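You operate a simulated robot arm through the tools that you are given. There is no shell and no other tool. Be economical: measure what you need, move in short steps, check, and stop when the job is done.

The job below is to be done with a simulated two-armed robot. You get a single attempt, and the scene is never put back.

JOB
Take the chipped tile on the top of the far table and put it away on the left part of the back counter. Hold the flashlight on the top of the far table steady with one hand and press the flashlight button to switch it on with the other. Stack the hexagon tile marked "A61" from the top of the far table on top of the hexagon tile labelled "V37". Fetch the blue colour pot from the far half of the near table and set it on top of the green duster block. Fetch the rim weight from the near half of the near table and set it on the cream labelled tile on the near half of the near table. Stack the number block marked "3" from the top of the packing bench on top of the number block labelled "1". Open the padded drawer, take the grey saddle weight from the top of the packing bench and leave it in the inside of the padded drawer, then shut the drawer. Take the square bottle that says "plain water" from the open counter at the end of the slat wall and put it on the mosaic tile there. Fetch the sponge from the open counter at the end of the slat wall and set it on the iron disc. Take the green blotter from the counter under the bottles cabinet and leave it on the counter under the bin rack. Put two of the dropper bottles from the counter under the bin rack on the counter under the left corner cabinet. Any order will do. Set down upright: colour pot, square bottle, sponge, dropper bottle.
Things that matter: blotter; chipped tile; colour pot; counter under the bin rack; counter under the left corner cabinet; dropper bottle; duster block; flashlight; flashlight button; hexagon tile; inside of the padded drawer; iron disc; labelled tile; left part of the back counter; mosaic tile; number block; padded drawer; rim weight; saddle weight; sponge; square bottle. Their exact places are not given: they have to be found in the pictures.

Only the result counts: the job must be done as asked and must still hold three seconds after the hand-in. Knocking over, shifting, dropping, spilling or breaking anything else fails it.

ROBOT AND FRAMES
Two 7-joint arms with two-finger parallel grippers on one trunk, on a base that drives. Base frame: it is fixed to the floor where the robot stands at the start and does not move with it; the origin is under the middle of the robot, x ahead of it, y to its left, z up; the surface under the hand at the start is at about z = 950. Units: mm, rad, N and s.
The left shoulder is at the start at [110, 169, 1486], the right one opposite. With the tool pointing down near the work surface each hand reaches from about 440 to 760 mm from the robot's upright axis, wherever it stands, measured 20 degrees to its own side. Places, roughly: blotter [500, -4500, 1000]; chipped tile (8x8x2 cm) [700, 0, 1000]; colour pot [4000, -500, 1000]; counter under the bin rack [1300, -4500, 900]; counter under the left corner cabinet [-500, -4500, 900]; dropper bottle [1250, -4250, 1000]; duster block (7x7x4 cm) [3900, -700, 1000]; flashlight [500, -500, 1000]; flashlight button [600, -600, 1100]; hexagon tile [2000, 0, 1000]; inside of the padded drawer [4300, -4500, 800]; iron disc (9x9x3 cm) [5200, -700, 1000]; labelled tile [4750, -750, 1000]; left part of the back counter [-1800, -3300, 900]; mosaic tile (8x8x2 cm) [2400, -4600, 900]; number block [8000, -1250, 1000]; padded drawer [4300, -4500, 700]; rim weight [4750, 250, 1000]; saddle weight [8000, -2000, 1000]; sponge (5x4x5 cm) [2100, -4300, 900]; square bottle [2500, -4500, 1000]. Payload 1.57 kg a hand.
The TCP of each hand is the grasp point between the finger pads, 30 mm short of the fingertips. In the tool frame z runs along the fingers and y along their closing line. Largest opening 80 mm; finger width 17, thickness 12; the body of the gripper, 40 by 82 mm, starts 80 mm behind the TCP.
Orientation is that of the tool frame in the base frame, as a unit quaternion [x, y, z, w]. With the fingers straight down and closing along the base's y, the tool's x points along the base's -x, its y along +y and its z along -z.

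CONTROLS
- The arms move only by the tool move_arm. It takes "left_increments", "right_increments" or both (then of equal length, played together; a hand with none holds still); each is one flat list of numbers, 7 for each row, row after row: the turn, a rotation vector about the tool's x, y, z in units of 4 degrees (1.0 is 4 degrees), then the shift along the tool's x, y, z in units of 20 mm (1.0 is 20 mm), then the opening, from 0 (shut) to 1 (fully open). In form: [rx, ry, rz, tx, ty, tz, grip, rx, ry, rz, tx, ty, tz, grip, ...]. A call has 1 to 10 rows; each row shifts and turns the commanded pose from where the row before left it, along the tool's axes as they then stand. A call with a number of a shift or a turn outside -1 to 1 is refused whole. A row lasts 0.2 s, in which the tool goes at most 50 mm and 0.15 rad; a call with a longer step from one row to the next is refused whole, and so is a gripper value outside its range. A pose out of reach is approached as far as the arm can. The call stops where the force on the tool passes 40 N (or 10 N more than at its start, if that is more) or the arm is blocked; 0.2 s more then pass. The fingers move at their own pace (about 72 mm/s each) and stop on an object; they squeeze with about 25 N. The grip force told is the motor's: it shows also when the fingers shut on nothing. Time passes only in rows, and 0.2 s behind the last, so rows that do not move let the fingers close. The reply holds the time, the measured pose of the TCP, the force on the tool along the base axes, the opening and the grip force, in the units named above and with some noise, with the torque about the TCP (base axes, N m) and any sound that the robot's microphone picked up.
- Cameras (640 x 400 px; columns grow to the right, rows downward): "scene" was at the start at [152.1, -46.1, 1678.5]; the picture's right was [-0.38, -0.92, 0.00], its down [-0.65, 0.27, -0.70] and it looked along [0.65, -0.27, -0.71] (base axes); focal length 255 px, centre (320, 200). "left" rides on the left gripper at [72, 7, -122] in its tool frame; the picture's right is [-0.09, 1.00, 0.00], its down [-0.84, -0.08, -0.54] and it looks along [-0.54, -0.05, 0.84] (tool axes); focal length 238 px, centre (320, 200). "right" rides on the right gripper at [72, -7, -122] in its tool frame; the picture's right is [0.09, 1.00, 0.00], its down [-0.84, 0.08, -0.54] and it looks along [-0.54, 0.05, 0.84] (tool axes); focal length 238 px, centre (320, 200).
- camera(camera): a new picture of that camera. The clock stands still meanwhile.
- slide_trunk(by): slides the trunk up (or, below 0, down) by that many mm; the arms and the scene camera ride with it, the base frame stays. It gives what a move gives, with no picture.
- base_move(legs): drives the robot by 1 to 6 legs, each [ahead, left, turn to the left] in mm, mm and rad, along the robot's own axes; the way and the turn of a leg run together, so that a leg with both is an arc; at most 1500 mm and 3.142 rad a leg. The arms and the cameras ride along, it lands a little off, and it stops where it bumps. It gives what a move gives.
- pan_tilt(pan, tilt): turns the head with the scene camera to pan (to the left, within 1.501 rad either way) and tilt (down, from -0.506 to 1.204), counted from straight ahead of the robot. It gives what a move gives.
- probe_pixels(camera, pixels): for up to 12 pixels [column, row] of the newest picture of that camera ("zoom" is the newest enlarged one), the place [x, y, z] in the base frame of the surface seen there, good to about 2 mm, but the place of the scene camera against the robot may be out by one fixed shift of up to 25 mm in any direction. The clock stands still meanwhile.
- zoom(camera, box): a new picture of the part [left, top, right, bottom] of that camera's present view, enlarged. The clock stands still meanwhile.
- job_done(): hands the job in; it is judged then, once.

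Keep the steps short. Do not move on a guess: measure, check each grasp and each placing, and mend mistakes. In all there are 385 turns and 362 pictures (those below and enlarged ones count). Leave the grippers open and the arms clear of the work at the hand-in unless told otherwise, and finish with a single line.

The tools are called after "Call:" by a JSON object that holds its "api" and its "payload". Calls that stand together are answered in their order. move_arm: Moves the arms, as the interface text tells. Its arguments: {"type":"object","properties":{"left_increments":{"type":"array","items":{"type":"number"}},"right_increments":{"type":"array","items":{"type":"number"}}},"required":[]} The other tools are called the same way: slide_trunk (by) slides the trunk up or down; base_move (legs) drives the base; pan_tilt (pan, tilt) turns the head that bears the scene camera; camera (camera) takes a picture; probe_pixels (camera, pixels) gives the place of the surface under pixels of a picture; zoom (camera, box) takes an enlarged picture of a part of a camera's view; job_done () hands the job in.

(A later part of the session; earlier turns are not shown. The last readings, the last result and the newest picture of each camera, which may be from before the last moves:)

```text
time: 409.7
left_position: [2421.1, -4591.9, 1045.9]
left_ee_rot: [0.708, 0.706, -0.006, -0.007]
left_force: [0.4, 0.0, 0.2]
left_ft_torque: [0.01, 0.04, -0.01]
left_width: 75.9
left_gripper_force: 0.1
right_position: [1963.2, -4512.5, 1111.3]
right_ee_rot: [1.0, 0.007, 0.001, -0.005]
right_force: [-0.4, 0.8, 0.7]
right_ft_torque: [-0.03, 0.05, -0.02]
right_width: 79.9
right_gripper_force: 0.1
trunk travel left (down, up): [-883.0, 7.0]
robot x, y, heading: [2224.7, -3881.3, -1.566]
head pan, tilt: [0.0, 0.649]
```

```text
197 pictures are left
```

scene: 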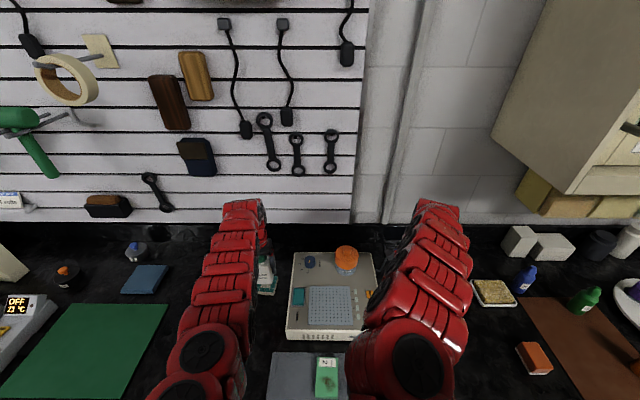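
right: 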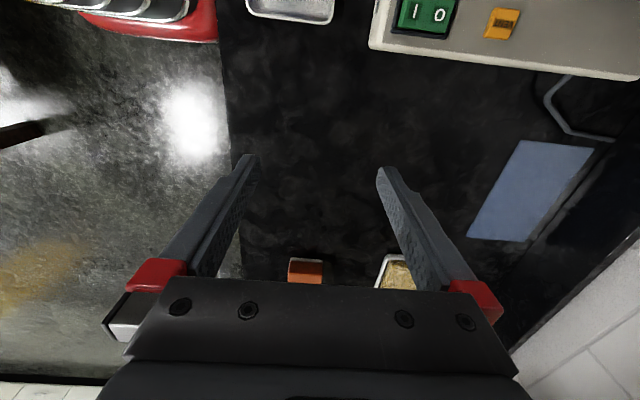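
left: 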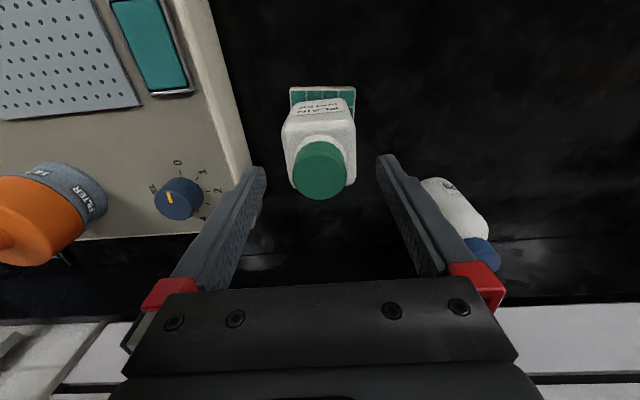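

Stands on the tile. Raise 40 mm more to clear the cap, then back out and bring the hand over the sponge.

Call:
{"api": "move_arm", "payload": {"left_increments": [0, 0, 0, 0, 0, -1, 0.95, 0, 0, 0, 0, 0, -1, 0.95]}}

Call:
{"api": "base_move", "payload": {"legs": [[-330, 0, 0], [0, -60, 0]]}}

Call:
{"api": "camera", "payload": {"camera": "right"}}

Call:
{"api": "camera", "payload": {"camera": "scene"}}

```text
time: 410.3
left_position: [2422.0, -4591.9, 1085.7]
left_ee_rot: [0.71, 0.705, -0.006, -0.006]
left_force: [-0.8, 0.2, -0.6]
left_ft_torque: [0.0, 0.02, -0.01]
left_width: 76.0
left_gripper_force: 0.2
right_position: [1962.8, -4512.1, 1111.8]
right_ee_rot: [1.0, 0.007, 0.0, -0.004]
right_force: [0.2, -0.3, 0.3]
right_ft_torque: [0.0, 0.01, -0.02]
right_width: 80.1
right_gripper_force: 0.0
trunk travel left (down, up): [-883.0, 7.0]
robot x, y, heading: [2221.7, -3882.1, -1.553]
head pan, tilt: [0.0, 0.649]
```

```text
time: 413.1
left_position: [2367.9, -4260.3, 1084.7]
left_ee_rot: [0.708, 0.707, -0.007, -0.008]
left_force: [0.8, -0.2, -0.1]
left_ft_torque: [0.01, 0.08, -0.02]
left_width: 76.3
left_gripper_force: 0.0
right_position: [1909.1, -4181.6, 1113.1]
right_ee_rot: [1.0, 0.01, -0.001, -0.005]
right_force: [0.5, -1.0, 0.7]
right_ft_torque: [0.02, 0.07, 0.02]
right_width: 79.9
right_gripper_force: 0.1
trunk travel left (down, up): [-883.0, 7.0]
robot x, y, heading: [2161.5, -3546.7, -1.553]
head pan, tilt: [0.0, 0.649]
```

```text
196 pictures are left
```

right: 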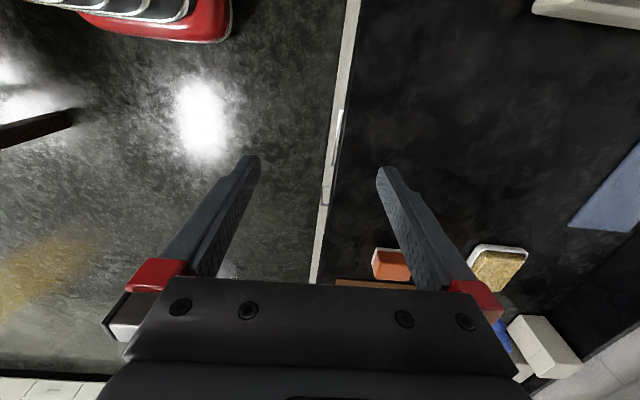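

```text
195 pictures are left
```

scene: 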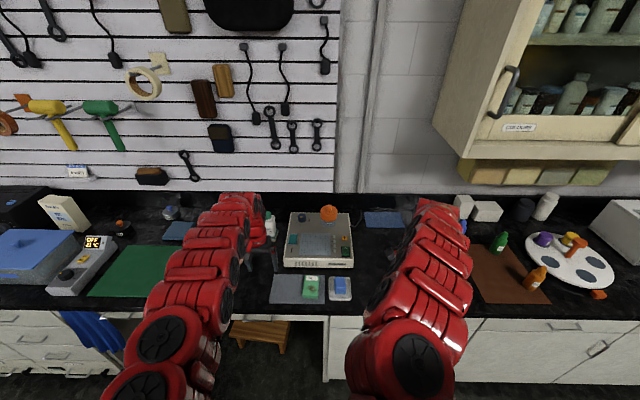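

Call:
{"api": "base_move", "payload": {"legs": [[0, 195, -0.015], [75, 0, 0]]}}

Call:
{"api": "camera", "payload": {"camera": "right"}}

```text
time: 415.3
left_position: [2544.8, -4331.6, 1087.5]
left_ee_rot: [0.713, 0.701, -0.007, -0.006]
left_force: [-0.5, -0.5, 0.0]
left_ft_torque: [-0.07, -0.03, -0.01]
left_width: 75.9
left_gripper_force: 0.0
right_position: [2088.9, -4247.9, 1113.0]
right_ee_rot: [1.0, 0.003, 0.001, -0.003]
right_force: [0.0, 1.0, 0.8]
right_ft_torque: [-0.05, 0.03, -0.01]
right_width: 79.9
right_gripper_force: 0.1
trunk travel left (down, up): [-883.0, 7.0]
robot x, y, heading: [2358.7, -3623.6, -1.577]
head pan, tilt: [0.0, 0.649]
```

```text
194 pictures are left
```

right: 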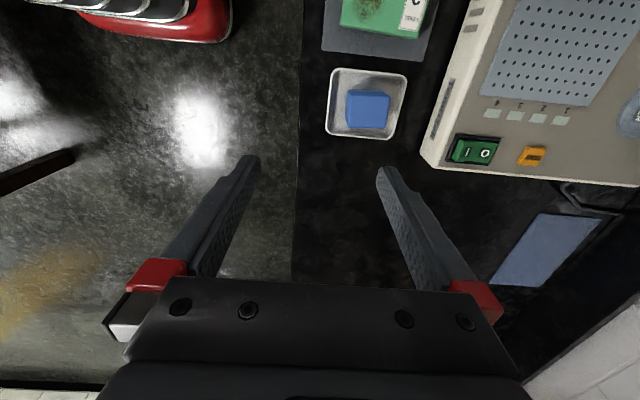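

Call:
{"api": "zoom", "payload": {"camera": "right", "box": [315, 55, 425, 145]}}

Call:
{"api": "probe_pixels", "payload": {"camera": "zoom", "pixels": [[205, 160], [395, 165], [390, 300], [195, 300], [300, 230], [100, 120], [100, 320], [480, 150], [190, 215], [575, 250]]}}

```text
4.44 times, centred on (370, 100) of right
```

zoom: 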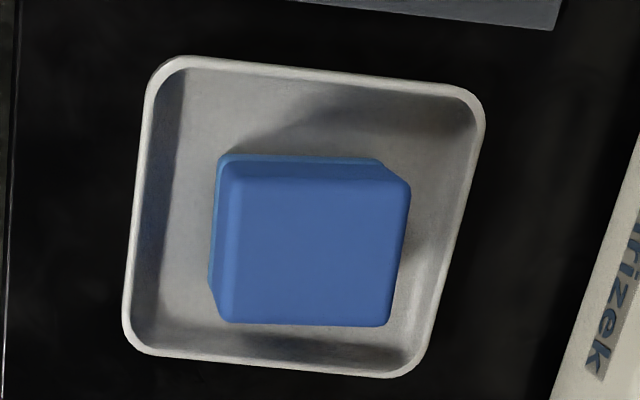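

```text
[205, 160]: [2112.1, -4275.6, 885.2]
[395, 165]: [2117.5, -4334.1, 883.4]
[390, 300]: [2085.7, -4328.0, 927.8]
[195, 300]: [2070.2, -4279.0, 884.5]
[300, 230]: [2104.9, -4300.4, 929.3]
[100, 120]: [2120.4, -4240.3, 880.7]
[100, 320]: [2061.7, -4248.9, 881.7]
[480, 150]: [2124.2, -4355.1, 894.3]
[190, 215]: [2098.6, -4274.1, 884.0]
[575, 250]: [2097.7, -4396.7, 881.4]
```

Call:
{"api": "probe_pixels", "payload": {"camera": "zoom", "pixels": [[232, 185], [403, 195], [386, 320], [225, 317], [312, 253]]}}

```text
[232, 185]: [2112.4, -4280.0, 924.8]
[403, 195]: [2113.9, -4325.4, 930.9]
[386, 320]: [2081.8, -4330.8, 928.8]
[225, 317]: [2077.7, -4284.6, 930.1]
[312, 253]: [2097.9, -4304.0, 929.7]
```

Sponge centre (2096,-4305), top 929. Drive 55 forward, then lower the right hand.

Call:
{"api": "base_move", "payload": {"legs": [[60, 8, 0]]}}

Call:
{"api": "move_arm", "payload": {"right_increments": [0, 0, 0, 0, 0, 1, 0.9, 0, 0, 0, 0, 0, 1, 0.9, 0, 0, 0, 0, 0, 1, 0.9, 0, 0, 0, 0, 0, 1, 0.9, 0, 0, 0, 0, 0, 1, 0.9, 0, 0, 0, 0, 0, 1, 0.9]}}

Call:
{"api": "camera", "payload": {"camera": "right"}}

```text
time: 416.3
left_position: [2554.2, -4388.8, 1089.1]
left_ee_rot: [0.713, 0.702, -0.007, -0.005]
left_force: [-0.8, 0.4, -0.2]
left_ft_torque: [-0.03, 0.02, 0.03]
left_width: 75.9
left_gripper_force: 0.0
right_position: [2096.4, -4305.0, 1115.0]
right_ee_rot: [1.0, 0.004, 0.001, -0.002]
right_force: [0.3, 0.9, 0.5]
right_ft_torque: [-0.04, -0.02, -0.01]
right_width: 80.1
right_gripper_force: 0.1
trunk travel left (down, up): [-883.0, 7.0]
robot x, y, heading: [2361.6, -3679.0, -1.57]
head pan, tilt: [0.0, 0.649]
```

```text
time: 417.7
left_position: [2555.5, -4395.5, 1084.2]
left_ee_rot: [0.713, 0.701, -0.005, -0.006]
left_force: [-0.2, 0.3, -1.0]
left_ft_torque: [0.01, -0.01, 0.02]
left_width: 75.9
left_gripper_force: 0.0
right_position: [2096.3, -4310.5, 992.8]
right_ee_rot: [1.0, 0.002, 0.002, -0.006]
right_force: [0.5, -0.7, 0.3]
right_ft_torque: [0.01, -0.03, 0.03]
right_width: 72.2
right_gripper_force: 0.0
trunk travel left (down, up): [-883.0, 7.0]
robot x, y, heading: [2362.6, -3679.2, -1.57]
head pan, tilt: [0.0, 0.649]
```

```text
192 pictures are left
```

right: 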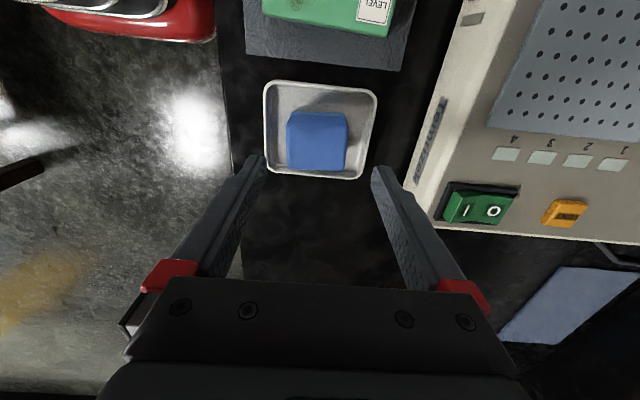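

Call:
{"api": "move_arm", "payload": {"right_increments": [0, 0, 0, 0, -0.27, 0, 0.8, 0, 0, 0, 0, 0, 1, 0.8, 0, 0, 0, 0, 0, 0.9, 0.8]}}

Call:
{"api": "camera", "payload": {"camera": "right"}}

```text
time: 418.5
left_position: [2556.3, -4395.6, 1084.9]
left_ee_rot: [0.712, 0.702, -0.005, -0.007]
left_force: [-0.3, 0.2, -1.4]
left_ft_torque: [0.0, -0.03, -0.01]
left_width: 76.3
left_gripper_force: 0.1
right_position: [2097.9, -4303.8, 954.9]
right_ee_rot: [1.0, 0.002, 0.002, -0.004]
right_force: [0.5, 0.6, -1.0]
right_ft_torque: [0.03, 0.0, 0.0]
right_width: 64.0
right_gripper_force: 0.0
trunk travel left (down, up): [-883.0, 7.0]
robot x, y, heading: [2363.2, -3682.3, -1.571]
head pan, tilt: [0.0, 0.649]
```

```text
191 pictures are left
```

right: 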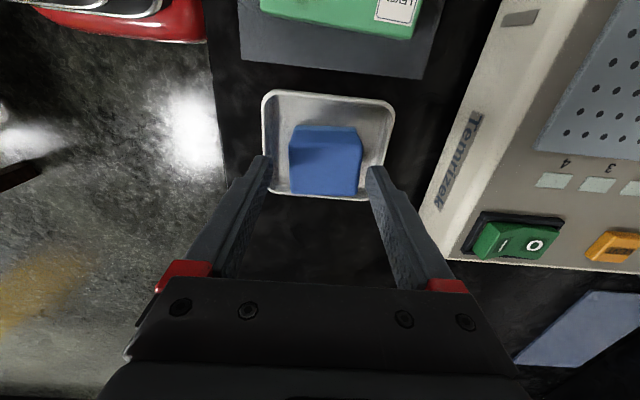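

Call:
{"api": "move_arm", "payload": {"right_increments": [0, 0, 0, 0, 0.12, 0, 0.8, 0, 0, 0, 0, 0, 0.8, 0.8, 0, 0, 0, 0, 0, 0.5, 0.8, 0, 0, 0, 0, 0, 0, 0.5, 0, 0, 0, 0, 0, 0, 0.2, 0, 0, 0, 0, 0, 0, 0, 0, 0, 0, 0, 0, 0, 0]}}

Call:
{"api": "move_arm", "payload": {"right_increments": [0, 0, 0, 0, 0, -0.3, 0, 0, 0, 0, 0, 0, -0.4, 0, 0, 0, 0, 0, 0, -0.7, 0, 0, 0, 0, 0, 0, -0.7, 0, 0, 0, 0, 0, 0, -0.7, 0, 0, 0, 0, 0, 0, -1, 0, 0, 0, 0, 0, 0, -1, 0, 0, 0, 0, 0, 0, -1, 0]}}

Call:
{"api": "camera", "payload": {"camera": "right"}}

```text
time: 420.1
left_position: [2554.7, -4395.2, 1085.7]
left_ee_rot: [0.712, 0.703, -0.005, -0.006]
left_force: [-0.1, -0.8, 0.1]
left_ft_torque: [-0.03, 0.01, 0.0]
left_width: 76.3
left_gripper_force: 0.0
right_position: [2099.7, -4305.1, 927.4]
right_ee_rot: [1.0, 0.003, 0.002, -0.004]
right_force: [0.9, 0.9, 0.2]
right_ft_torque: [0.01, -0.02, -0.01]
right_width: 49.4
right_gripper_force: 25.4
trunk travel left (down, up): [-883.0, 7.0]
robot x, y, heading: [2362.0, -3682.1, -1.568]
head pan, tilt: [0.0, 0.649]
```

```text
time: 421.9
left_position: [2555.0, -4393.9, 1086.2]
left_ee_rot: [0.712, 0.702, -0.006, -0.006]
left_force: [-0.3, -0.1, -0.2]
left_ft_torque: [0.03, 0.01, -0.02]
left_width: 76.0
left_gripper_force: 0.1
right_position: [2098.6, -4306.0, 1041.1]
right_ee_rot: [1.0, 0.002, 0.0, -0.003]
right_force: [0.2, 0.5, 0.2]
right_ft_torque: [-0.04, 0.04, 0.02]
right_width: 49.5
right_gripper_force: 24.9
trunk travel left (down, up): [-883.0, 7.0]
robot x, y, heading: [2362.4, -3681.0, -1.574]
head pan, tilt: [0.0, 0.649]
```

```text
190 pictures are left
```

right: 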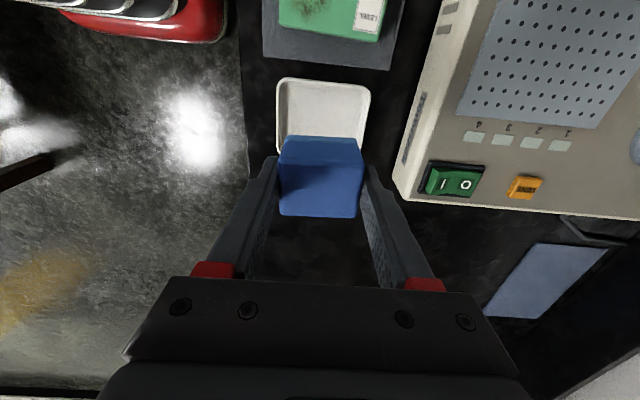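

Sponge held. Drive to the near table (keeping clear of the chair): along y≈-3400 to x≈4880, turn round and go up to y≈-1900.

Call:
{"api": "base_move", "payload": {"legs": [[-280, 0, 0], [0, 1500, 0], [0, 1010, 0], [0, 0, 3.14], [1500, 0, 0]]}}

Call:
{"api": "pan_tilt", "payload": {"pan": 0.0, "tilt": 0.6}}

Call:
{"api": "camera", "payload": {"camera": "scene"}}

```text
time: 437.8
left_position: [5390.4, -3932.9, 1084.5]
left_ee_rot: [0.508, 0.862, -0.008, -0.006]
left_force: [0.3, 0.6, -0.1]
left_ft_torque: [-0.01, 0.02, -0.01]
left_width: 75.7
left_gripper_force: 0.1
right_position: [4938.7, -4085.6, 1041.2]
right_ee_rot: [0.967, 0.256, -0.01, -0.005]
right_force: [-4.5, -2.5, -4.0]
right_ft_torque: [0.02, 0.19, -0.2]
right_width: 49.0
right_gripper_force: 25.2
trunk travel left (down, up): [-883.0, 7.0]
robot x, y, heading: [4868.7, -3411.0, -1.048]
head pan, tilt: [0.0, 0.649]
stopped in leg 4: the force on the tool passed its limit at 73 N (the readings are from after the stop); the commanded pose is now the measured one
```

```text
time: 438.4
left_position: [5389.1, -3934.1, 1085.0]
left_ee_rot: [0.507, 0.862, -0.007, -0.005]
left_force: [0.0, -0.2, -0.1]
left_ft_torque: [0.01, 0.03, 0.01]
left_width: 76.0
left_gripper_force: 0.1
right_position: [4937.6, -4085.9, 1041.3]
right_ee_rot: [0.967, 0.256, -0.008, -0.005]
right_force: [-3.1, -0.5, 0.7]
right_ft_torque: [-0.04, 0.04, -0.1]
right_width: 48.6
right_gripper_force: 25.2
trunk travel left (down, up): [-883.0, 7.0]
robot x, y, heading: [4869.3, -3410.9, -1.051]
head pan, tilt: [0.0, 0.6]
```

```text
189 pictures are left
```

scene: 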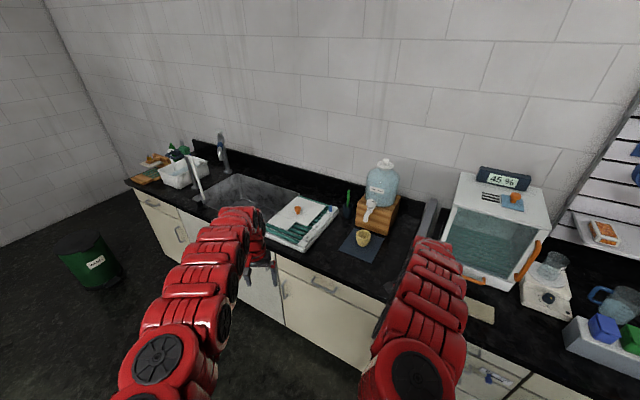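

The right hand touched the grey partition. Look at the hand.

Call:
{"api": "camera", "payload": {"camera": "right"}}

```text
188 pictures are left
```

right: 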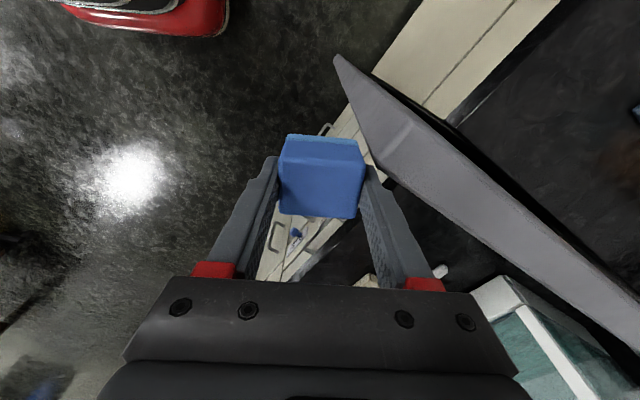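

Sponge still held. Back straight off, then turn and continue.

Call:
{"api": "base_move", "payload": {"legs": [[-400, 0, 0], [0, 0, 2.62]]}}

Call:
{"api": "camera", "payload": {"camera": "scene"}}

Call:
{"api": "camera", "payload": {"camera": "right"}}

```text
time: 447.2
left_position: [4445.1, -2359.2, 1085.7]
left_ee_rot: [0.72, -0.694, 0.007, -0.005]
left_force: [-0.8, 0.0, -0.2]
left_ft_torque: [-0.02, 0.04, -0.02]
left_width: 76.1
left_gripper_force: 0.1
right_position: [4916.0, -2430.2, 1041.2]
right_ee_rot: [-0.022, 1.0, -0.008, 0.006]
right_force: [0.6, 0.7, -0.2]
right_ft_torque: [0.02, -0.01, 0.01]
right_width: 48.8
right_gripper_force: 25.3
trunk travel left (down, up): [-883.0, 7.0]
robot x, y, heading: [4674.6, -3060.3, 1.622]
head pan, tilt: [0.0, 0.6]
```

```text
187 pictures are left
```

scene: 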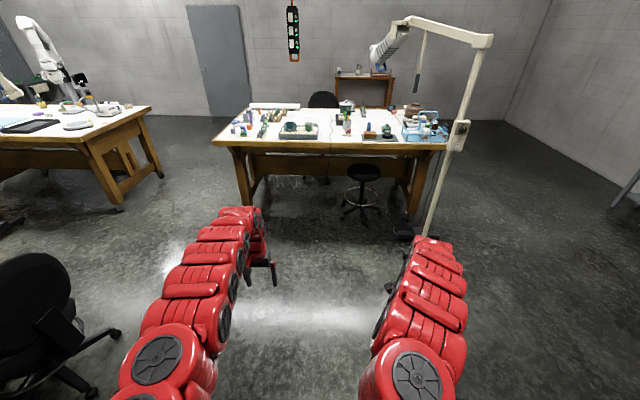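

```text
186 pictures are left
```

right: 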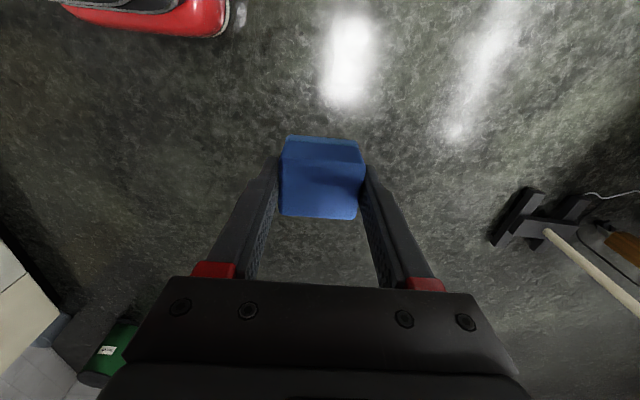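

Call:
{"api": "probe_pixels", "payload": {"camera": "scene", "pixels": [[118, 335], [92, 392], [50, 285], [362, 172], [345, 212], [400, 232], [427, 235]]}}

Call:
{"api": "base_move", "payload": {"legs": [[0, 0, -0.05], [1200, 0, 0], [0, -200, 0]]}}

Call:
{"api": "camera", "payload": {"camera": "scene"}}

```text
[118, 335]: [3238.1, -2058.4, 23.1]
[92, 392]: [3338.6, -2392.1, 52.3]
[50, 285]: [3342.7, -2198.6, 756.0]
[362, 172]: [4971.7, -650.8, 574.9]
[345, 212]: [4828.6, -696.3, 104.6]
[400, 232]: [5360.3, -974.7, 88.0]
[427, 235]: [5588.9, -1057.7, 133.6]
```

```text
time: 454.9
left_position: [4709.8, -1151.9, 1084.3]
left_ee_rot: [-0.696, 0.718, -0.007, 0.005]
left_force: [-0.5, -0.2, -0.5]
left_ft_torque: [-0.03, 0.02, 0.02]
left_width: 76.0
left_gripper_force: 0.1
right_position: [5176.1, -1252.9, 1040.0]
right_ee_rot: [0.009, 1.0, -0.008, 0.007]
right_force: [-0.2, 0.1, -0.7]
right_ft_torque: [0.01, 0.0, -0.01]
right_width: 48.9
right_gripper_force: 24.9
trunk travel left (down, up): [-883.0, 7.0]
robot x, y, heading: [4891.6, -1873.2, 1.548]
head pan, tilt: [0.0, 0.6]
```

```text
185 pictures are left
```

scene: 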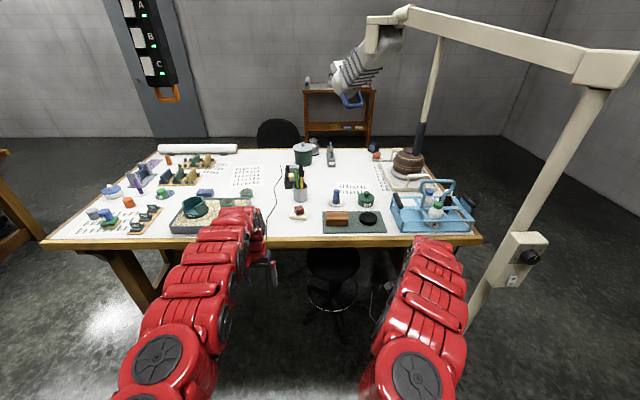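

Call:
{"api": "zoom", "payload": {"camera": "scene", "box": [300, 170, 480, 260]}}

Call:
{"api": "probe_pixels", "payload": {"camera": "zoom", "pixels": [[243, 168], [210, 172], [275, 168], [243, 190], [325, 200], [345, 130], [330, 110], [135, 160], [235, 110], [185, 165]]}}

```text
3.56 times, centred on (390, 215) of scene
```

zoom: 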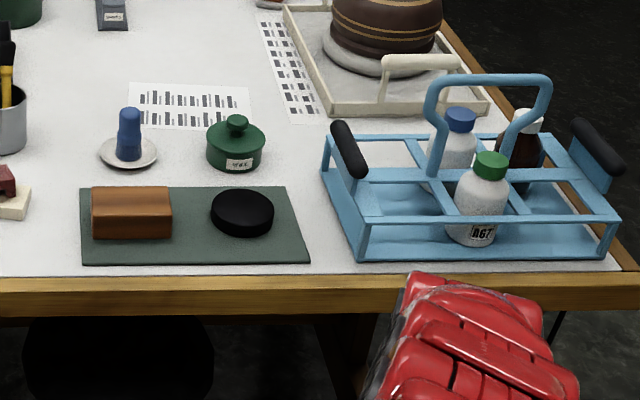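

```text
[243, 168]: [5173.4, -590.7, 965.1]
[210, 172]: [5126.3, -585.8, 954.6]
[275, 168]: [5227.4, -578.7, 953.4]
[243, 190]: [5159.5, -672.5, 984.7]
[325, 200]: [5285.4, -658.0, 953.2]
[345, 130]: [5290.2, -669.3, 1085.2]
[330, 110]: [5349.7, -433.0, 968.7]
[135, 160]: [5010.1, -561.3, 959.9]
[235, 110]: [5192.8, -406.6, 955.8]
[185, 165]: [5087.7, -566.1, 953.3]
```

Call:
{"api": "base_move", "payload": {"legs": [[0, 0, 0.022], [470, 15, 0]]}}

Call:
{"api": "camera", "payload": {"camera": "right"}}

```text
time: 458.1
left_position: [4684.0, -694.1, 1085.0]
left_ee_rot: [-0.703, 0.712, -0.006, 0.006]
left_force: [-0.6, -0.2, 0.1]
left_ft_torque: [-0.04, 0.02, -0.05]
left_width: 75.9
left_gripper_force: 0.1
right_position: [5150.3, -786.3, 1040.3]
right_ee_rot: [0.001, 1.0, -0.007, 0.006]
right_force: [-0.2, -0.4, -0.5]
right_ft_torque: [0.0, -0.02, 0.02]
right_width: 48.9
right_gripper_force: 25.1
trunk travel left (down, up): [-883.0, 7.0]
robot x, y, heading: [4879.5, -1406.4, 1.573]
head pan, tilt: [0.0, 0.6]
```

```text
183 pictures are left
```

right: 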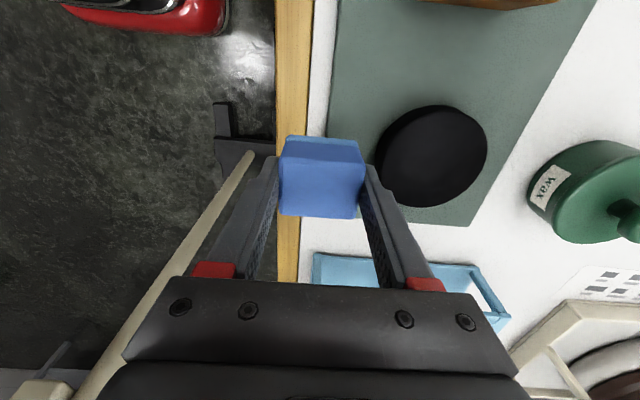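

Call:
{"api": "probe_pixels", "payload": {"camera": "right", "pixels": [[383, 155], [484, 148], [430, 110], [435, 203], [435, 150], [400, 265], [345, 260]]}}

```text
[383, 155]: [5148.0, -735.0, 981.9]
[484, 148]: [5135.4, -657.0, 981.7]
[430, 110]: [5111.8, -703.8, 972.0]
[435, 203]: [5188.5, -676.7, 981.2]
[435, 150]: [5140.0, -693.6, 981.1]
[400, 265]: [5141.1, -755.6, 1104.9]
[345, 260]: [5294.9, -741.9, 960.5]
```

Disc centre ≈(5147,-695), top 981. Drive forward 91 mm, 6 mm left.

Call:
{"api": "base_move", "payload": {"legs": [[93, 6, 0]]}}

Call:
{"api": "camera", "payload": {"camera": "right"}}

```text
time: 459.2
left_position: [4678.0, -602.6, 1086.0]
left_ee_rot: [-0.703, 0.712, -0.007, 0.006]
left_force: [-1.1, -0.9, 0.3]
left_ft_torque: [0.02, 0.02, 0.0]
left_width: 75.8
left_gripper_force: 0.0
right_position: [5144.8, -693.7, 1042.0]
right_ee_rot: [0.0, 1.0, -0.007, 0.007]
right_force: [0.8, -0.3, -0.2]
right_ft_torque: [0.01, 0.01, -0.01]
right_width: 49.0
right_gripper_force: 25.1
trunk travel left (down, up): [-883.0, 7.0]
robot x, y, heading: [4870.8, -1311.4, 1.573]
head pan, tilt: [0.0, 0.6]
```

```text
182 pictures are left
```

right: 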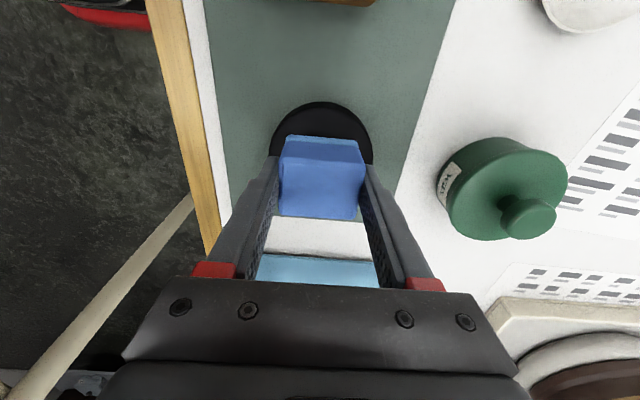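

Call:
{"api": "move_arm", "payload": {"right_increments": [0, 0, 0, 0, 0, 0.5, 0, 0, 0, 0, 0, 0, 0.25, 0, 0, 0, 0, 0, 0, 0.1, 0, 0, 0, 0, 0, 0, 0.08, 0, 0, 0, 0, 0, 0, 0, 0]}}

```text
time: 460.4
left_position: [4676.7, -601.1, 1085.6]
left_ee_rot: [-0.702, 0.712, -0.006, 0.006]
left_force: [0.6, -0.9, 0.2]
left_ft_torque: [-0.02, 0.0, -0.05]
left_width: 76.1
left_gripper_force: 0.1
right_position: [5144.6, -692.9, 1025.7]
right_ee_rot: [0.001, 1.0, -0.006, 0.007]
right_force: [1.1, -0.2, 11.2]
right_ft_torque: [0.23, 0.16, -0.05]
right_width: 49.0
right_gripper_force: 24.6
trunk travel left (down, up): [-883.0, 7.0]
robot x, y, heading: [4870.4, -1313.9, 1.571]
head pan, tilt: [0.0, 0.6]
```

Contact (11 N). Ease 1 mm up, open slowly, rise.

Call:
{"api": "move_arm", "payload": {"right_increments": [0, 0, 0, 0, 0, -0.05, 0, 0, 0, 0, 0, 0, 0, 0.68, 0, 0, 0, 0, 0, 0, 0.75, 0, 0, 0, 0, 0, 0, 0.85, 0, 0, 0, 0, 0, 0, 0.85, 0, 0, 0, 0, 0, -0.5, 0.85, 0, 0, 0, 0, 0, -1, 0.85, 0, 0, 0, 0, 0, -1, 0.85, 0, 0, 0, 0, 0, -1, 0.85]}}

Call:
{"api": "camera", "payload": {"camera": "right"}}

```text
time: 462.4
left_position: [4677.4, -600.2, 1085.2]
left_ee_rot: [-0.702, 0.712, -0.007, 0.005]
left_force: [-0.1, 0.0, -0.2]
left_ft_torque: [0.0, -0.01, -0.01]
left_width: 76.1
left_gripper_force: 0.2
right_position: [5145.2, -689.3, 1095.7]
right_ee_rot: [0.001, 1.0, -0.008, 0.006]
right_force: [-0.4, 0.0, -0.5]
right_ft_torque: [0.01, 0.04, 0.02]
right_width: 67.9
right_gripper_force: 0.1
trunk travel left (down, up): [-883.0, 7.0]
robot x, y, heading: [4870.7, -1313.3, 1.577]
head pan, tilt: [0.0, 0.6]
```

```text
181 pictures are left
```

right: 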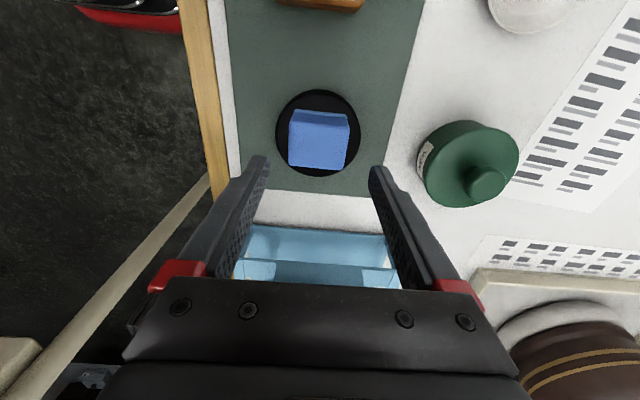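

Sponge stands on the iron disc. Now to the long counter: back off, turn to face -y, go along y≈-3400 to x≈1250.

Call:
{"api": "base_move", "payload": {"legs": [[-590, 0, 0], [0, 0, -3.142], [1490, 0, 0], [0, -1500, 0], [0, -1500, 0], [0, -600, 0]]}}

Call:
{"api": "camera", "payload": {"camera": "scene"}}

```text
refused: -3.142 is not a number from -3.14159 to 3.14159
```

```text
180 pictures are left
```

scene: 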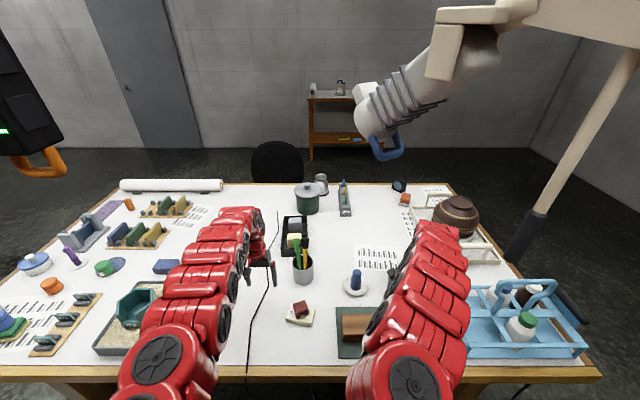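

Call:
{"api": "base_move", "payload": {"legs": [[-590, 0, 0], [0, 0, -3.14], [1490, 0, 0], [0, -1500, 0], [0, -1500, 0], [0, -600, 0]]}}

Call:
{"api": "camera", "payload": {"camera": "scene"}}

```text
time: 487.9
left_position: [3499.7, -4078.7, 1085.6]
left_ee_rot: [0.725, 0.688, -0.005, -0.007]
left_force: [0.2, -1.0, 0.3]
left_ft_torque: [-0.01, 0.0, 0.01]
left_width: 76.1
left_gripper_force: 0.0
right_position: [3036.0, -3970.2, 1094.5]
right_ee_rot: [1.0, -0.02, -0.007, -0.008]
right_force: [0.0, 0.3, 1.1]
right_ft_torque: [0.01, 0.01, 0.0]
right_width: 67.9
right_gripper_force: 0.0
trunk travel left (down, up): [-883.0, 7.0]
robot x, y, heading: [3336.3, -3361.8, -1.608]
head pan, tilt: [0.0, 0.6]
stopped in leg 5: the robot was blocked; the commanded pose is now the measured one
```

```text
179 pictures are left
```

scene: 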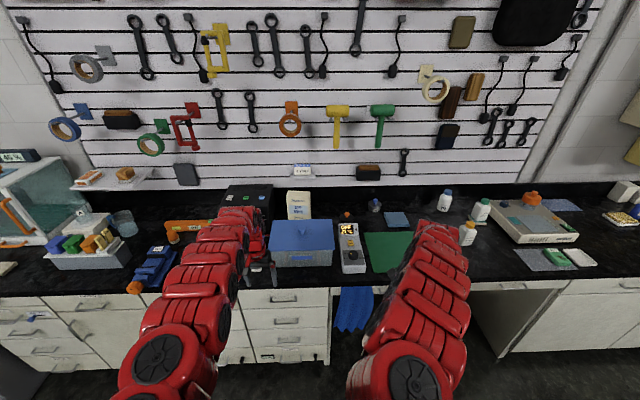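

Just grazed the chair's place again; step off and pass 60 mm farther away.

Call:
{"api": "base_move", "payload": {"legs": [[0, 60, 0.037], [70, 0, 0], [0, -1500, 0], [0, -640, 0]]}}

Call:
{"api": "camera", "payload": {"camera": "scene"}}

```text
time: 499.7
left_position: [1458.3, -4140.4, 1083.5]
left_ee_rot: [0.712, 0.702, -0.006, -0.008]
left_force: [0.1, 0.0, -0.4]
left_ft_torque: [-0.01, 0.01, 0.01]
left_width: 75.9
left_gripper_force: 0.1
right_position: [989.9, -4051.5, 1095.4]
right_ee_rot: [1.0, -0.002, -0.008, -0.007]
right_force: [-0.4, 0.2, -1.0]
right_ft_torque: [0.06, -0.02, -0.01]
right_width: 68.1
right_gripper_force: 0.1
trunk travel left (down, up): [-883.0, 7.0]
robot x, y, heading: [1269.4, -3427.0, -1.573]
head pan, tilt: [0.0, 0.6]
```

```text
178 pictures are left
```

scene: 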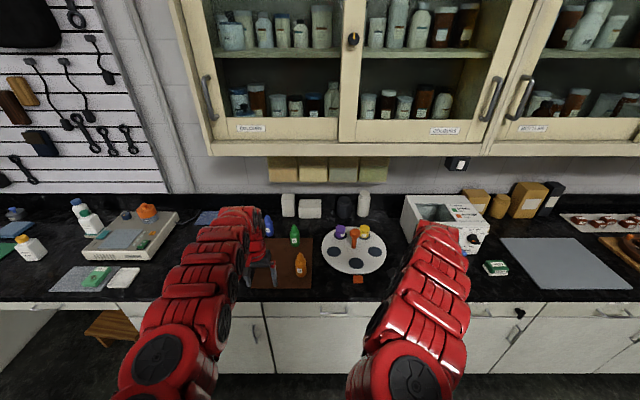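

Call:
{"api": "zoom", "payload": {"camera": "scene", "box": [230, 150, 430, 300]}}

Call:
{"api": "probe_pixels", "payload": {"camera": "zoom", "pixels": [[112, 235], [200, 270], [218, 360], [430, 240], [420, 350], [100, 40], [480, 60], [190, 340], [330, 150], [520, 330]]}}

Call:
{"api": "zoom", "payload": {"camera": "scene", "box": [430, 180, 640, 310]}}

Call:
{"api": "probe_pixels", "payload": {"camera": "zoom", "pixels": [[205, 270], [60, 150], [390, 250], [300, 330], [500, 100], [110, 60]]}}

```text
2.67 times, centred on (330, 225) of scene
```

zoom: 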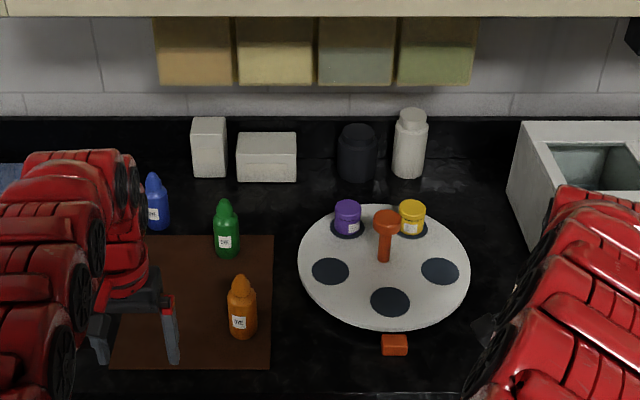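

```text
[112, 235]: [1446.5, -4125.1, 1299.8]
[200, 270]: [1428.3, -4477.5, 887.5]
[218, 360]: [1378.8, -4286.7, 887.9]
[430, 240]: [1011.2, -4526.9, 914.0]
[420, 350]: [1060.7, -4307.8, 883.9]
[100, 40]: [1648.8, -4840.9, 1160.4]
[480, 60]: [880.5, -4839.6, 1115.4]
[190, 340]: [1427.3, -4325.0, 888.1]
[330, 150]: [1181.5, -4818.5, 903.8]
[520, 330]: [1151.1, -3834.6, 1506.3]
```

```text
3.05 times, centred on (535, 245) of scene
```

zoom: 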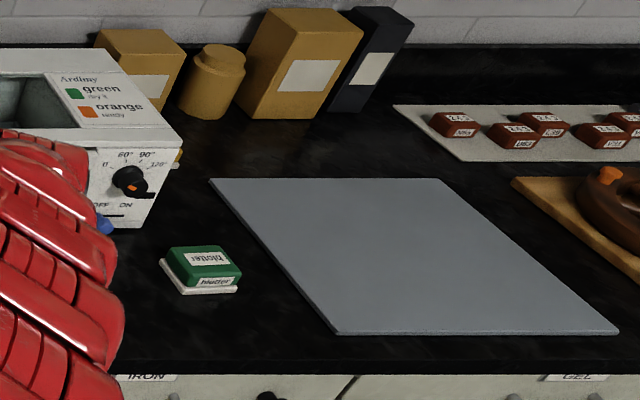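

```text
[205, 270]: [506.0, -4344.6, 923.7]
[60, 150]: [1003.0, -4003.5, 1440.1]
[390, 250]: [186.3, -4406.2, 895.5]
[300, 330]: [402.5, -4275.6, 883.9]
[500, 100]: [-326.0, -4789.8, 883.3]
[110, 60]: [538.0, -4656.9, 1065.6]
```

Dropper (dye) bottles: blue, green, orange near x 1370–1530; green blotter ≈(506,-4335). First the blotter: move right.

Call:
{"api": "base_move", "payload": {"legs": [[0, -480, 0], [180, 0, 0]]}}

Call:
{"api": "camera", "payload": {"camera": "right"}}

Call:
{"api": "camera", "payload": {"camera": "scene"}}

```text
time: 503.6
left_position: [971.3, -4315.2, 1087.1]
left_ee_rot: [0.712, 0.702, -0.006, -0.006]
left_force: [0.5, -0.9, 0.2]
left_ft_torque: [-0.04, -0.01, -0.01]
left_width: 76.2
left_gripper_force: 0.0
right_position: [503.2, -4224.3, 1096.3]
right_ee_rot: [1.0, -0.002, -0.006, -0.006]
right_force: [-0.3, -0.3, 0.4]
right_ft_torque: [-0.03, 0.0, -0.01]
right_width: 67.9
right_gripper_force: 0.1
trunk travel left (down, up): [-883.0, 7.0]
robot x, y, heading: [778.9, -3606.5, -1.574]
head pan, tilt: [0.0, 0.6]
```

```text
175 pictures are left
```

right: 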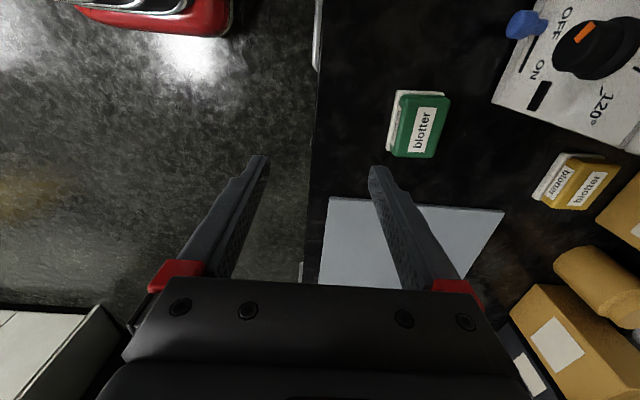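

```text
174 pictures are left
```

scene: 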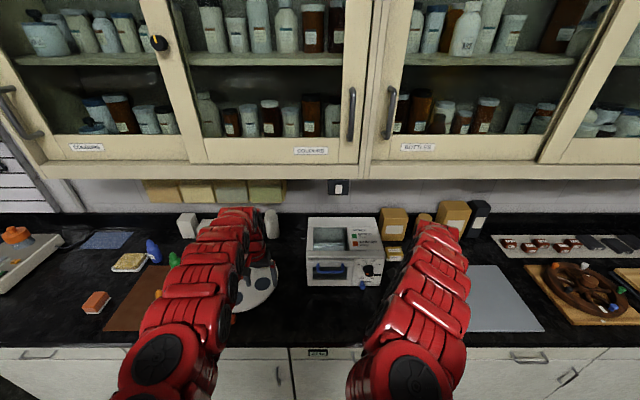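

Call:
{"api": "zoom", "payload": {"camera": "right", "box": [375, 80, 465, 170]}}

Call:
{"api": "probe_pixels", "payload": {"camera": "zoom", "pixels": [[240, 75], [430, 85], [350, 340], [195, 330], [310, 210], [150, 60], [105, 310], [540, 60]]}}

```text
4.44 times, centred on (420, 125) of right
```

zoom: 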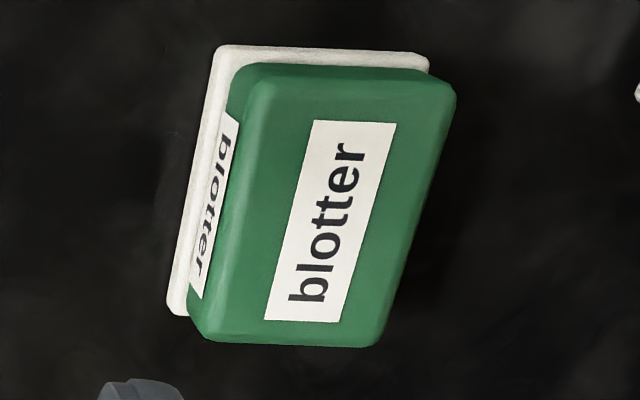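

```text
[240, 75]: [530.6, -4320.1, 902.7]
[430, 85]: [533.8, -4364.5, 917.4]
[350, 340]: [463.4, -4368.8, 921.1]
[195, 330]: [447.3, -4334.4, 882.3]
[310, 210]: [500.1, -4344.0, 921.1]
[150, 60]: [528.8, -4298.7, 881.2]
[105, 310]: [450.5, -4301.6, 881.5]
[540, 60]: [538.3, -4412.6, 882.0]
```

Blotter centre ≈(497,-4345), top 921, 49 mm across y. Drive over it, lower trunk 60 and look.

Call:
{"api": "base_move", "payload": {"legs": [[119, -6, 0]]}}

Call:
{"api": "slide_trunk", "payload": {"by": -60}}

Call:
{"api": "camera", "payload": {"camera": "right"}}

Call:
{"api": "camera", "payload": {"camera": "left"}}

```text
time: 504.9
left_position: [971.2, -4433.5, 1086.8]
left_ee_rot: [0.709, 0.705, -0.006, -0.007]
left_force: [-0.6, 0.6, -0.3]
left_ft_torque: [0.03, 0.01, -0.03]
left_width: 76.4
left_gripper_force: 0.1
right_position: [501.8, -4347.5, 1095.8]
right_ee_rot: [1.0, 0.001, -0.006, -0.007]
right_force: [0.1, -0.2, -0.7]
right_ft_torque: [-0.03, -0.02, 0.0]
right_width: 67.9
right_gripper_force: 0.1
trunk travel left (down, up): [-883.0, 7.0]
robot x, y, heading: [770.3, -3724.0, -1.567]
head pan, tilt: [0.0, 0.6]
```

```text
time: 505.9
left_position: [970.6, -4434.3, 1026.3]
left_ee_rot: [0.709, 0.705, -0.005, -0.007]
left_force: [-0.8, 0.3, 0.4]
left_ft_torque: [-0.02, 0.02, 0.02]
left_width: 76.1
left_gripper_force: 0.0
right_position: [503.0, -4347.1, 1035.4]
right_ee_rot: [1.0, 0.001, -0.006, -0.007]
right_force: [-0.7, 0.2, 0.0]
right_ft_torque: [-0.06, 0.01, 0.0]
right_width: 67.9
right_gripper_force: 0.0
trunk travel left (down, up): [-823.0, 67.0]
robot x, y, heading: [773.6, -3725.6, -1.564]
head pan, tilt: [0.0, 0.6]
```

```text
172 pictures are left
```

right: 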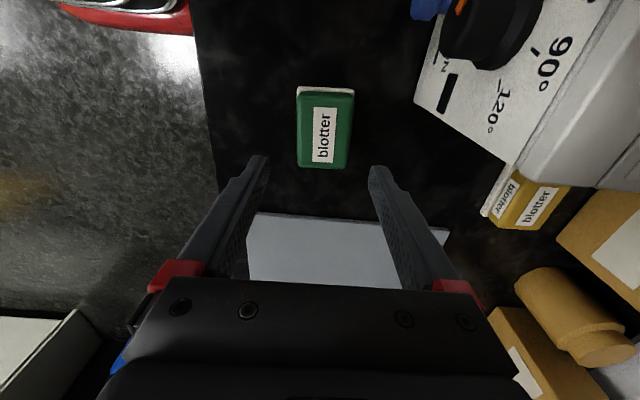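

```text
171 pictures are left
```

left: 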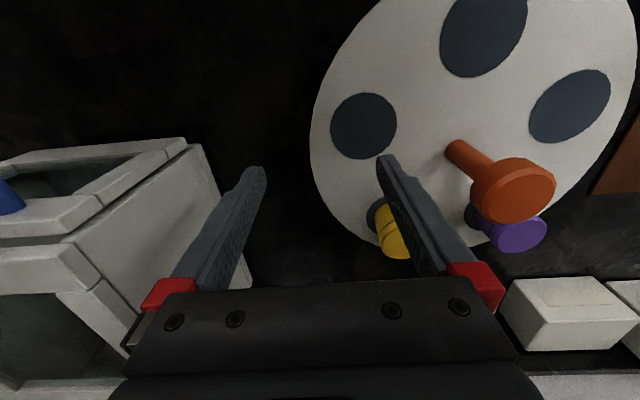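

Call:
{"api": "probe_pixels", "payload": {"camera": "left", "pixels": [[190, 150], [240, 270], [150, 150], [510, 180], [215, 200]]}}

Call:
{"api": "probe_pixels", "payload": {"camera": "right", "pixels": [[302, 96], [353, 98], [346, 166], [298, 165], [325, 130], [415, 100], [440, 30]]}}

```text
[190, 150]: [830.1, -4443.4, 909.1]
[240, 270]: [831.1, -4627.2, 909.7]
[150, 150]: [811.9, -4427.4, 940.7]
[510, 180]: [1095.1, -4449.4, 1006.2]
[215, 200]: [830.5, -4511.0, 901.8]
```

```text
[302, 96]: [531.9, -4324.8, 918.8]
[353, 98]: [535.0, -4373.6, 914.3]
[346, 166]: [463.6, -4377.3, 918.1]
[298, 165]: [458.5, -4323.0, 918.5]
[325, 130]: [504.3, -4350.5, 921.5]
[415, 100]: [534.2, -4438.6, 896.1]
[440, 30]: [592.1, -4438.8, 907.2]
```

Call:
{"api": "move_arm", "payload": {"right_increments": [0, 0, 0, -0.3, 0.12, 0, 0.85, 0, 0, 0, 0, 0, 1, 0.85, 0, 0, 0, 0, 0, 1, 0.85, 0, 0, 0, 0, 0, 1, 0.85, 0, 0, 0, 0, 0, 1, 0.85]}}

Call:
{"api": "camera", "payload": {"camera": "right"}}

```text
time: 507.1
left_position: [970.2, -4435.5, 1024.1]
left_ee_rot: [0.709, 0.705, -0.006, -0.007]
left_force: [0.7, -1.0, 0.3]
left_ft_torque: [0.02, 0.01, -0.01]
left_width: 76.1
left_gripper_force: 0.0
right_position: [496.6, -4351.2, 956.9]
right_ee_rot: [1.0, 0.002, -0.006, -0.007]
right_force: [-0.7, 0.1, -0.4]
right_ft_torque: [0.03, 0.0, -0.03]
right_width: 68.0
right_gripper_force: 0.0
trunk travel left (down, up): [-823.0, 67.0]
robot x, y, heading: [774.4, -3726.3, -1.564]
head pan, tilt: [0.0, 0.6]
```

```text
170 pictures are left
```

right: 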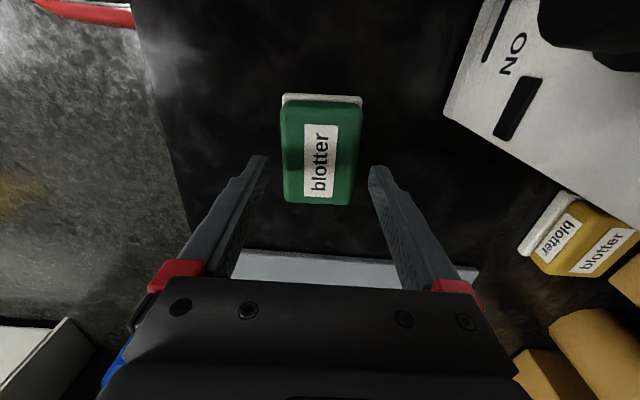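

Call:
{"api": "move_arm", "payload": {"right_increments": [0, 0, 0, 0, 0.05, 1, 0.85, 0, 0, 0, 0, 0, 0.95, 0.85, 0, 0, 0, 0, 0, 0, 0.6, 0, 0, 0, 0, 0, 0, 0.3, 0, 0, 0, 0, 0, 0, 0, 0, 0, 0, 0, 0, 0, 0, 0, 0, 0, 0, 0, 0, 0, 0, 0, 0, 0, 0, -0.25, 0, 0, 0, 0, 0, 0, -0.25, 0]}}

Call:
{"api": "move_arm", "payload": {"right_increments": [0, 0, 0, 0, 0, -0.5, 0, 0, 0, 0, 0, 0, -0.5, 0, 0, 0, 0, 0, 0, -0.7, 0, 0, 0, 0, 0, 0, -0.7, 0, 0, 0, 0, 0, 0, -0.7, 0, 0, 0, 0, 0, 0, -0.7, 0]}}

Call:
{"api": "camera", "payload": {"camera": "right"}}

```text
time: 509.1
left_position: [971.7, -4435.4, 1025.4]
left_ee_rot: [0.709, 0.705, -0.005, -0.008]
left_force: [0.4, -0.4, 0.6]
left_ft_torque: [-0.03, -0.02, 0.03]
left_width: 76.0
left_gripper_force: 0.0
right_position: [493.8, -4350.3, 926.1]
right_ee_rot: [1.0, 0.002, -0.007, -0.008]
right_force: [0.6, -0.3, -1.9]
right_ft_torque: [0.0, 0.0, 0.0]
right_width: 59.5
right_gripper_force: 25.5
trunk travel left (down, up): [-823.0, 67.0]
robot x, y, heading: [773.4, -3722.1, -1.564]
head pan, tilt: [0.0, 0.6]
```

```text
time: 510.5
left_position: [971.8, -4434.4, 1025.4]
left_ee_rot: [0.71, 0.704, -0.006, -0.007]
left_force: [-0.3, 0.3, -0.2]
left_ft_torque: [0.0, -0.01, -0.01]
left_width: 76.2
left_gripper_force: 0.1
right_position: [495.9, -4350.3, 1000.9]
right_ee_rot: [1.0, 0.002, -0.007, -0.008]
right_force: [-0.4, 1.1, -0.2]
right_ft_torque: [-0.03, 0.0, 0.03]
right_width: 59.5
right_gripper_force: 25.5
trunk travel left (down, up): [-823.0, 67.0]
robot x, y, heading: [774.4, -3721.8, -1.563]
head pan, tilt: [0.0, 0.6]
```

```text
169 pictures are left
```

right: 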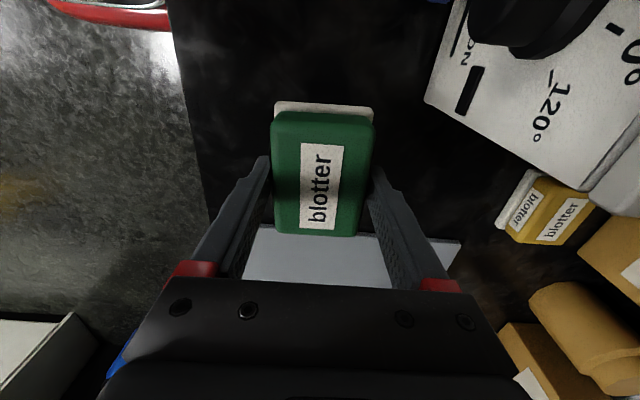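

Held (59 mm). Raise, back off and go to the bin rack counter; look for a free spot.

Call:
{"api": "slide_trunk", "payload": {"by": 60}}

Call:
{"api": "base_move", "payload": {"legs": [[-220, 0, 0], [0, 740, 0]]}}

Call:
{"api": "camera", "payload": {"camera": "right"}}

Call:
{"api": "camera", "payload": {"camera": "scene"}}

```text
time: 511.5
left_position: [970.8, -4435.6, 1084.5]
left_ee_rot: [0.71, 0.704, -0.005, -0.008]
left_force: [0.6, 0.2, -0.1]
left_ft_torque: [-0.02, -0.02, -0.01]
left_width: 76.1
left_gripper_force: 0.1
right_position: [494.5, -4351.8, 1060.2]
right_ee_rot: [1.0, 0.002, -0.005, -0.007]
right_force: [-0.3, -0.7, -0.6]
right_ft_torque: [0.03, 0.0, -0.05]
right_width: 59.5
right_gripper_force: 24.7
trunk travel left (down, up): [-883.0, 7.0]
robot x, y, heading: [773.4, -3726.9, -1.569]
head pan, tilt: [0.0, 0.6]
```

```text
time: 516.9
left_position: [1717.6, -4217.6, 1085.9]
left_ee_rot: [0.714, 0.7, -0.004, -0.008]
left_force: [0.4, -1.8, 0.1]
left_ft_torque: [0.0, -0.02, -0.04]
left_width: 76.0
left_gripper_force: 0.2
right_position: [1244.4, -4128.7, 1060.7]
right_ee_rot: [1.0, -0.005, -0.006, -0.008]
right_force: [-0.1, -0.4, -1.4]
right_ft_torque: [-0.01, -0.01, -0.01]
right_width: 59.3
right_gripper_force: 24.7
trunk travel left (down, up): [-883.0, 7.0]
robot x, y, heading: [1529.0, -3503.9, -1.582]
head pan, tilt: [0.0, 0.6]
```

```text
168 pictures are left
```

right: 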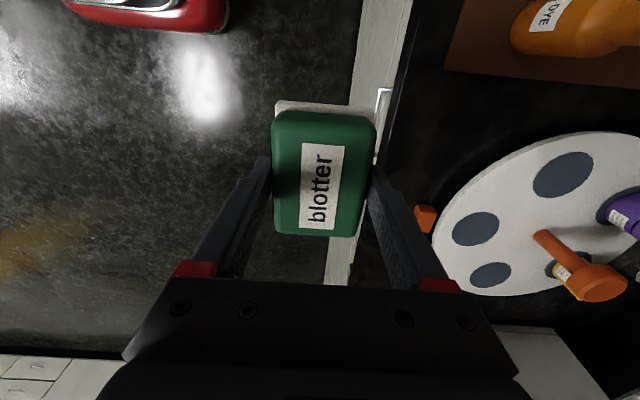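

```text
167 pictures are left
```

scene: 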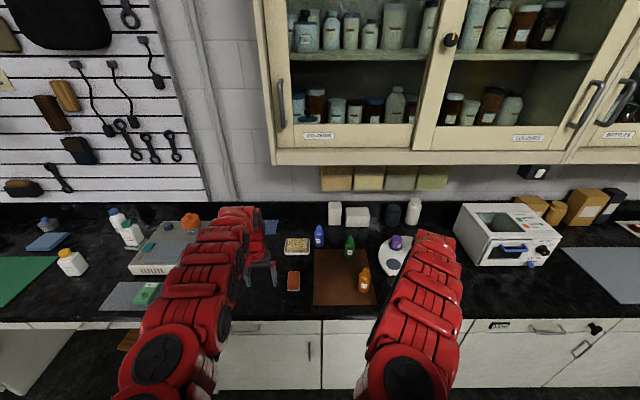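

Call:
{"api": "probe_pixels", "payload": {"camera": "right", "pixels": [[412, 60], [410, 130], [447, 68], [450, 200], [425, 215], [500, 150], [520, 100], [395, 190], [560, 138], [540, 45]]}}

```text
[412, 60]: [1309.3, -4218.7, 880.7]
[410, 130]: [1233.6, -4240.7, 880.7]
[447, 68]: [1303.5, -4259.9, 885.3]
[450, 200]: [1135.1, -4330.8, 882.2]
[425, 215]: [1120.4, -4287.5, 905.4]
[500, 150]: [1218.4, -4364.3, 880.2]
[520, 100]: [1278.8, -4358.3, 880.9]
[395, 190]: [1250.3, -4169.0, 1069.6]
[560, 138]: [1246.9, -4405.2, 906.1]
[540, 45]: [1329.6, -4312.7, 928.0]
```

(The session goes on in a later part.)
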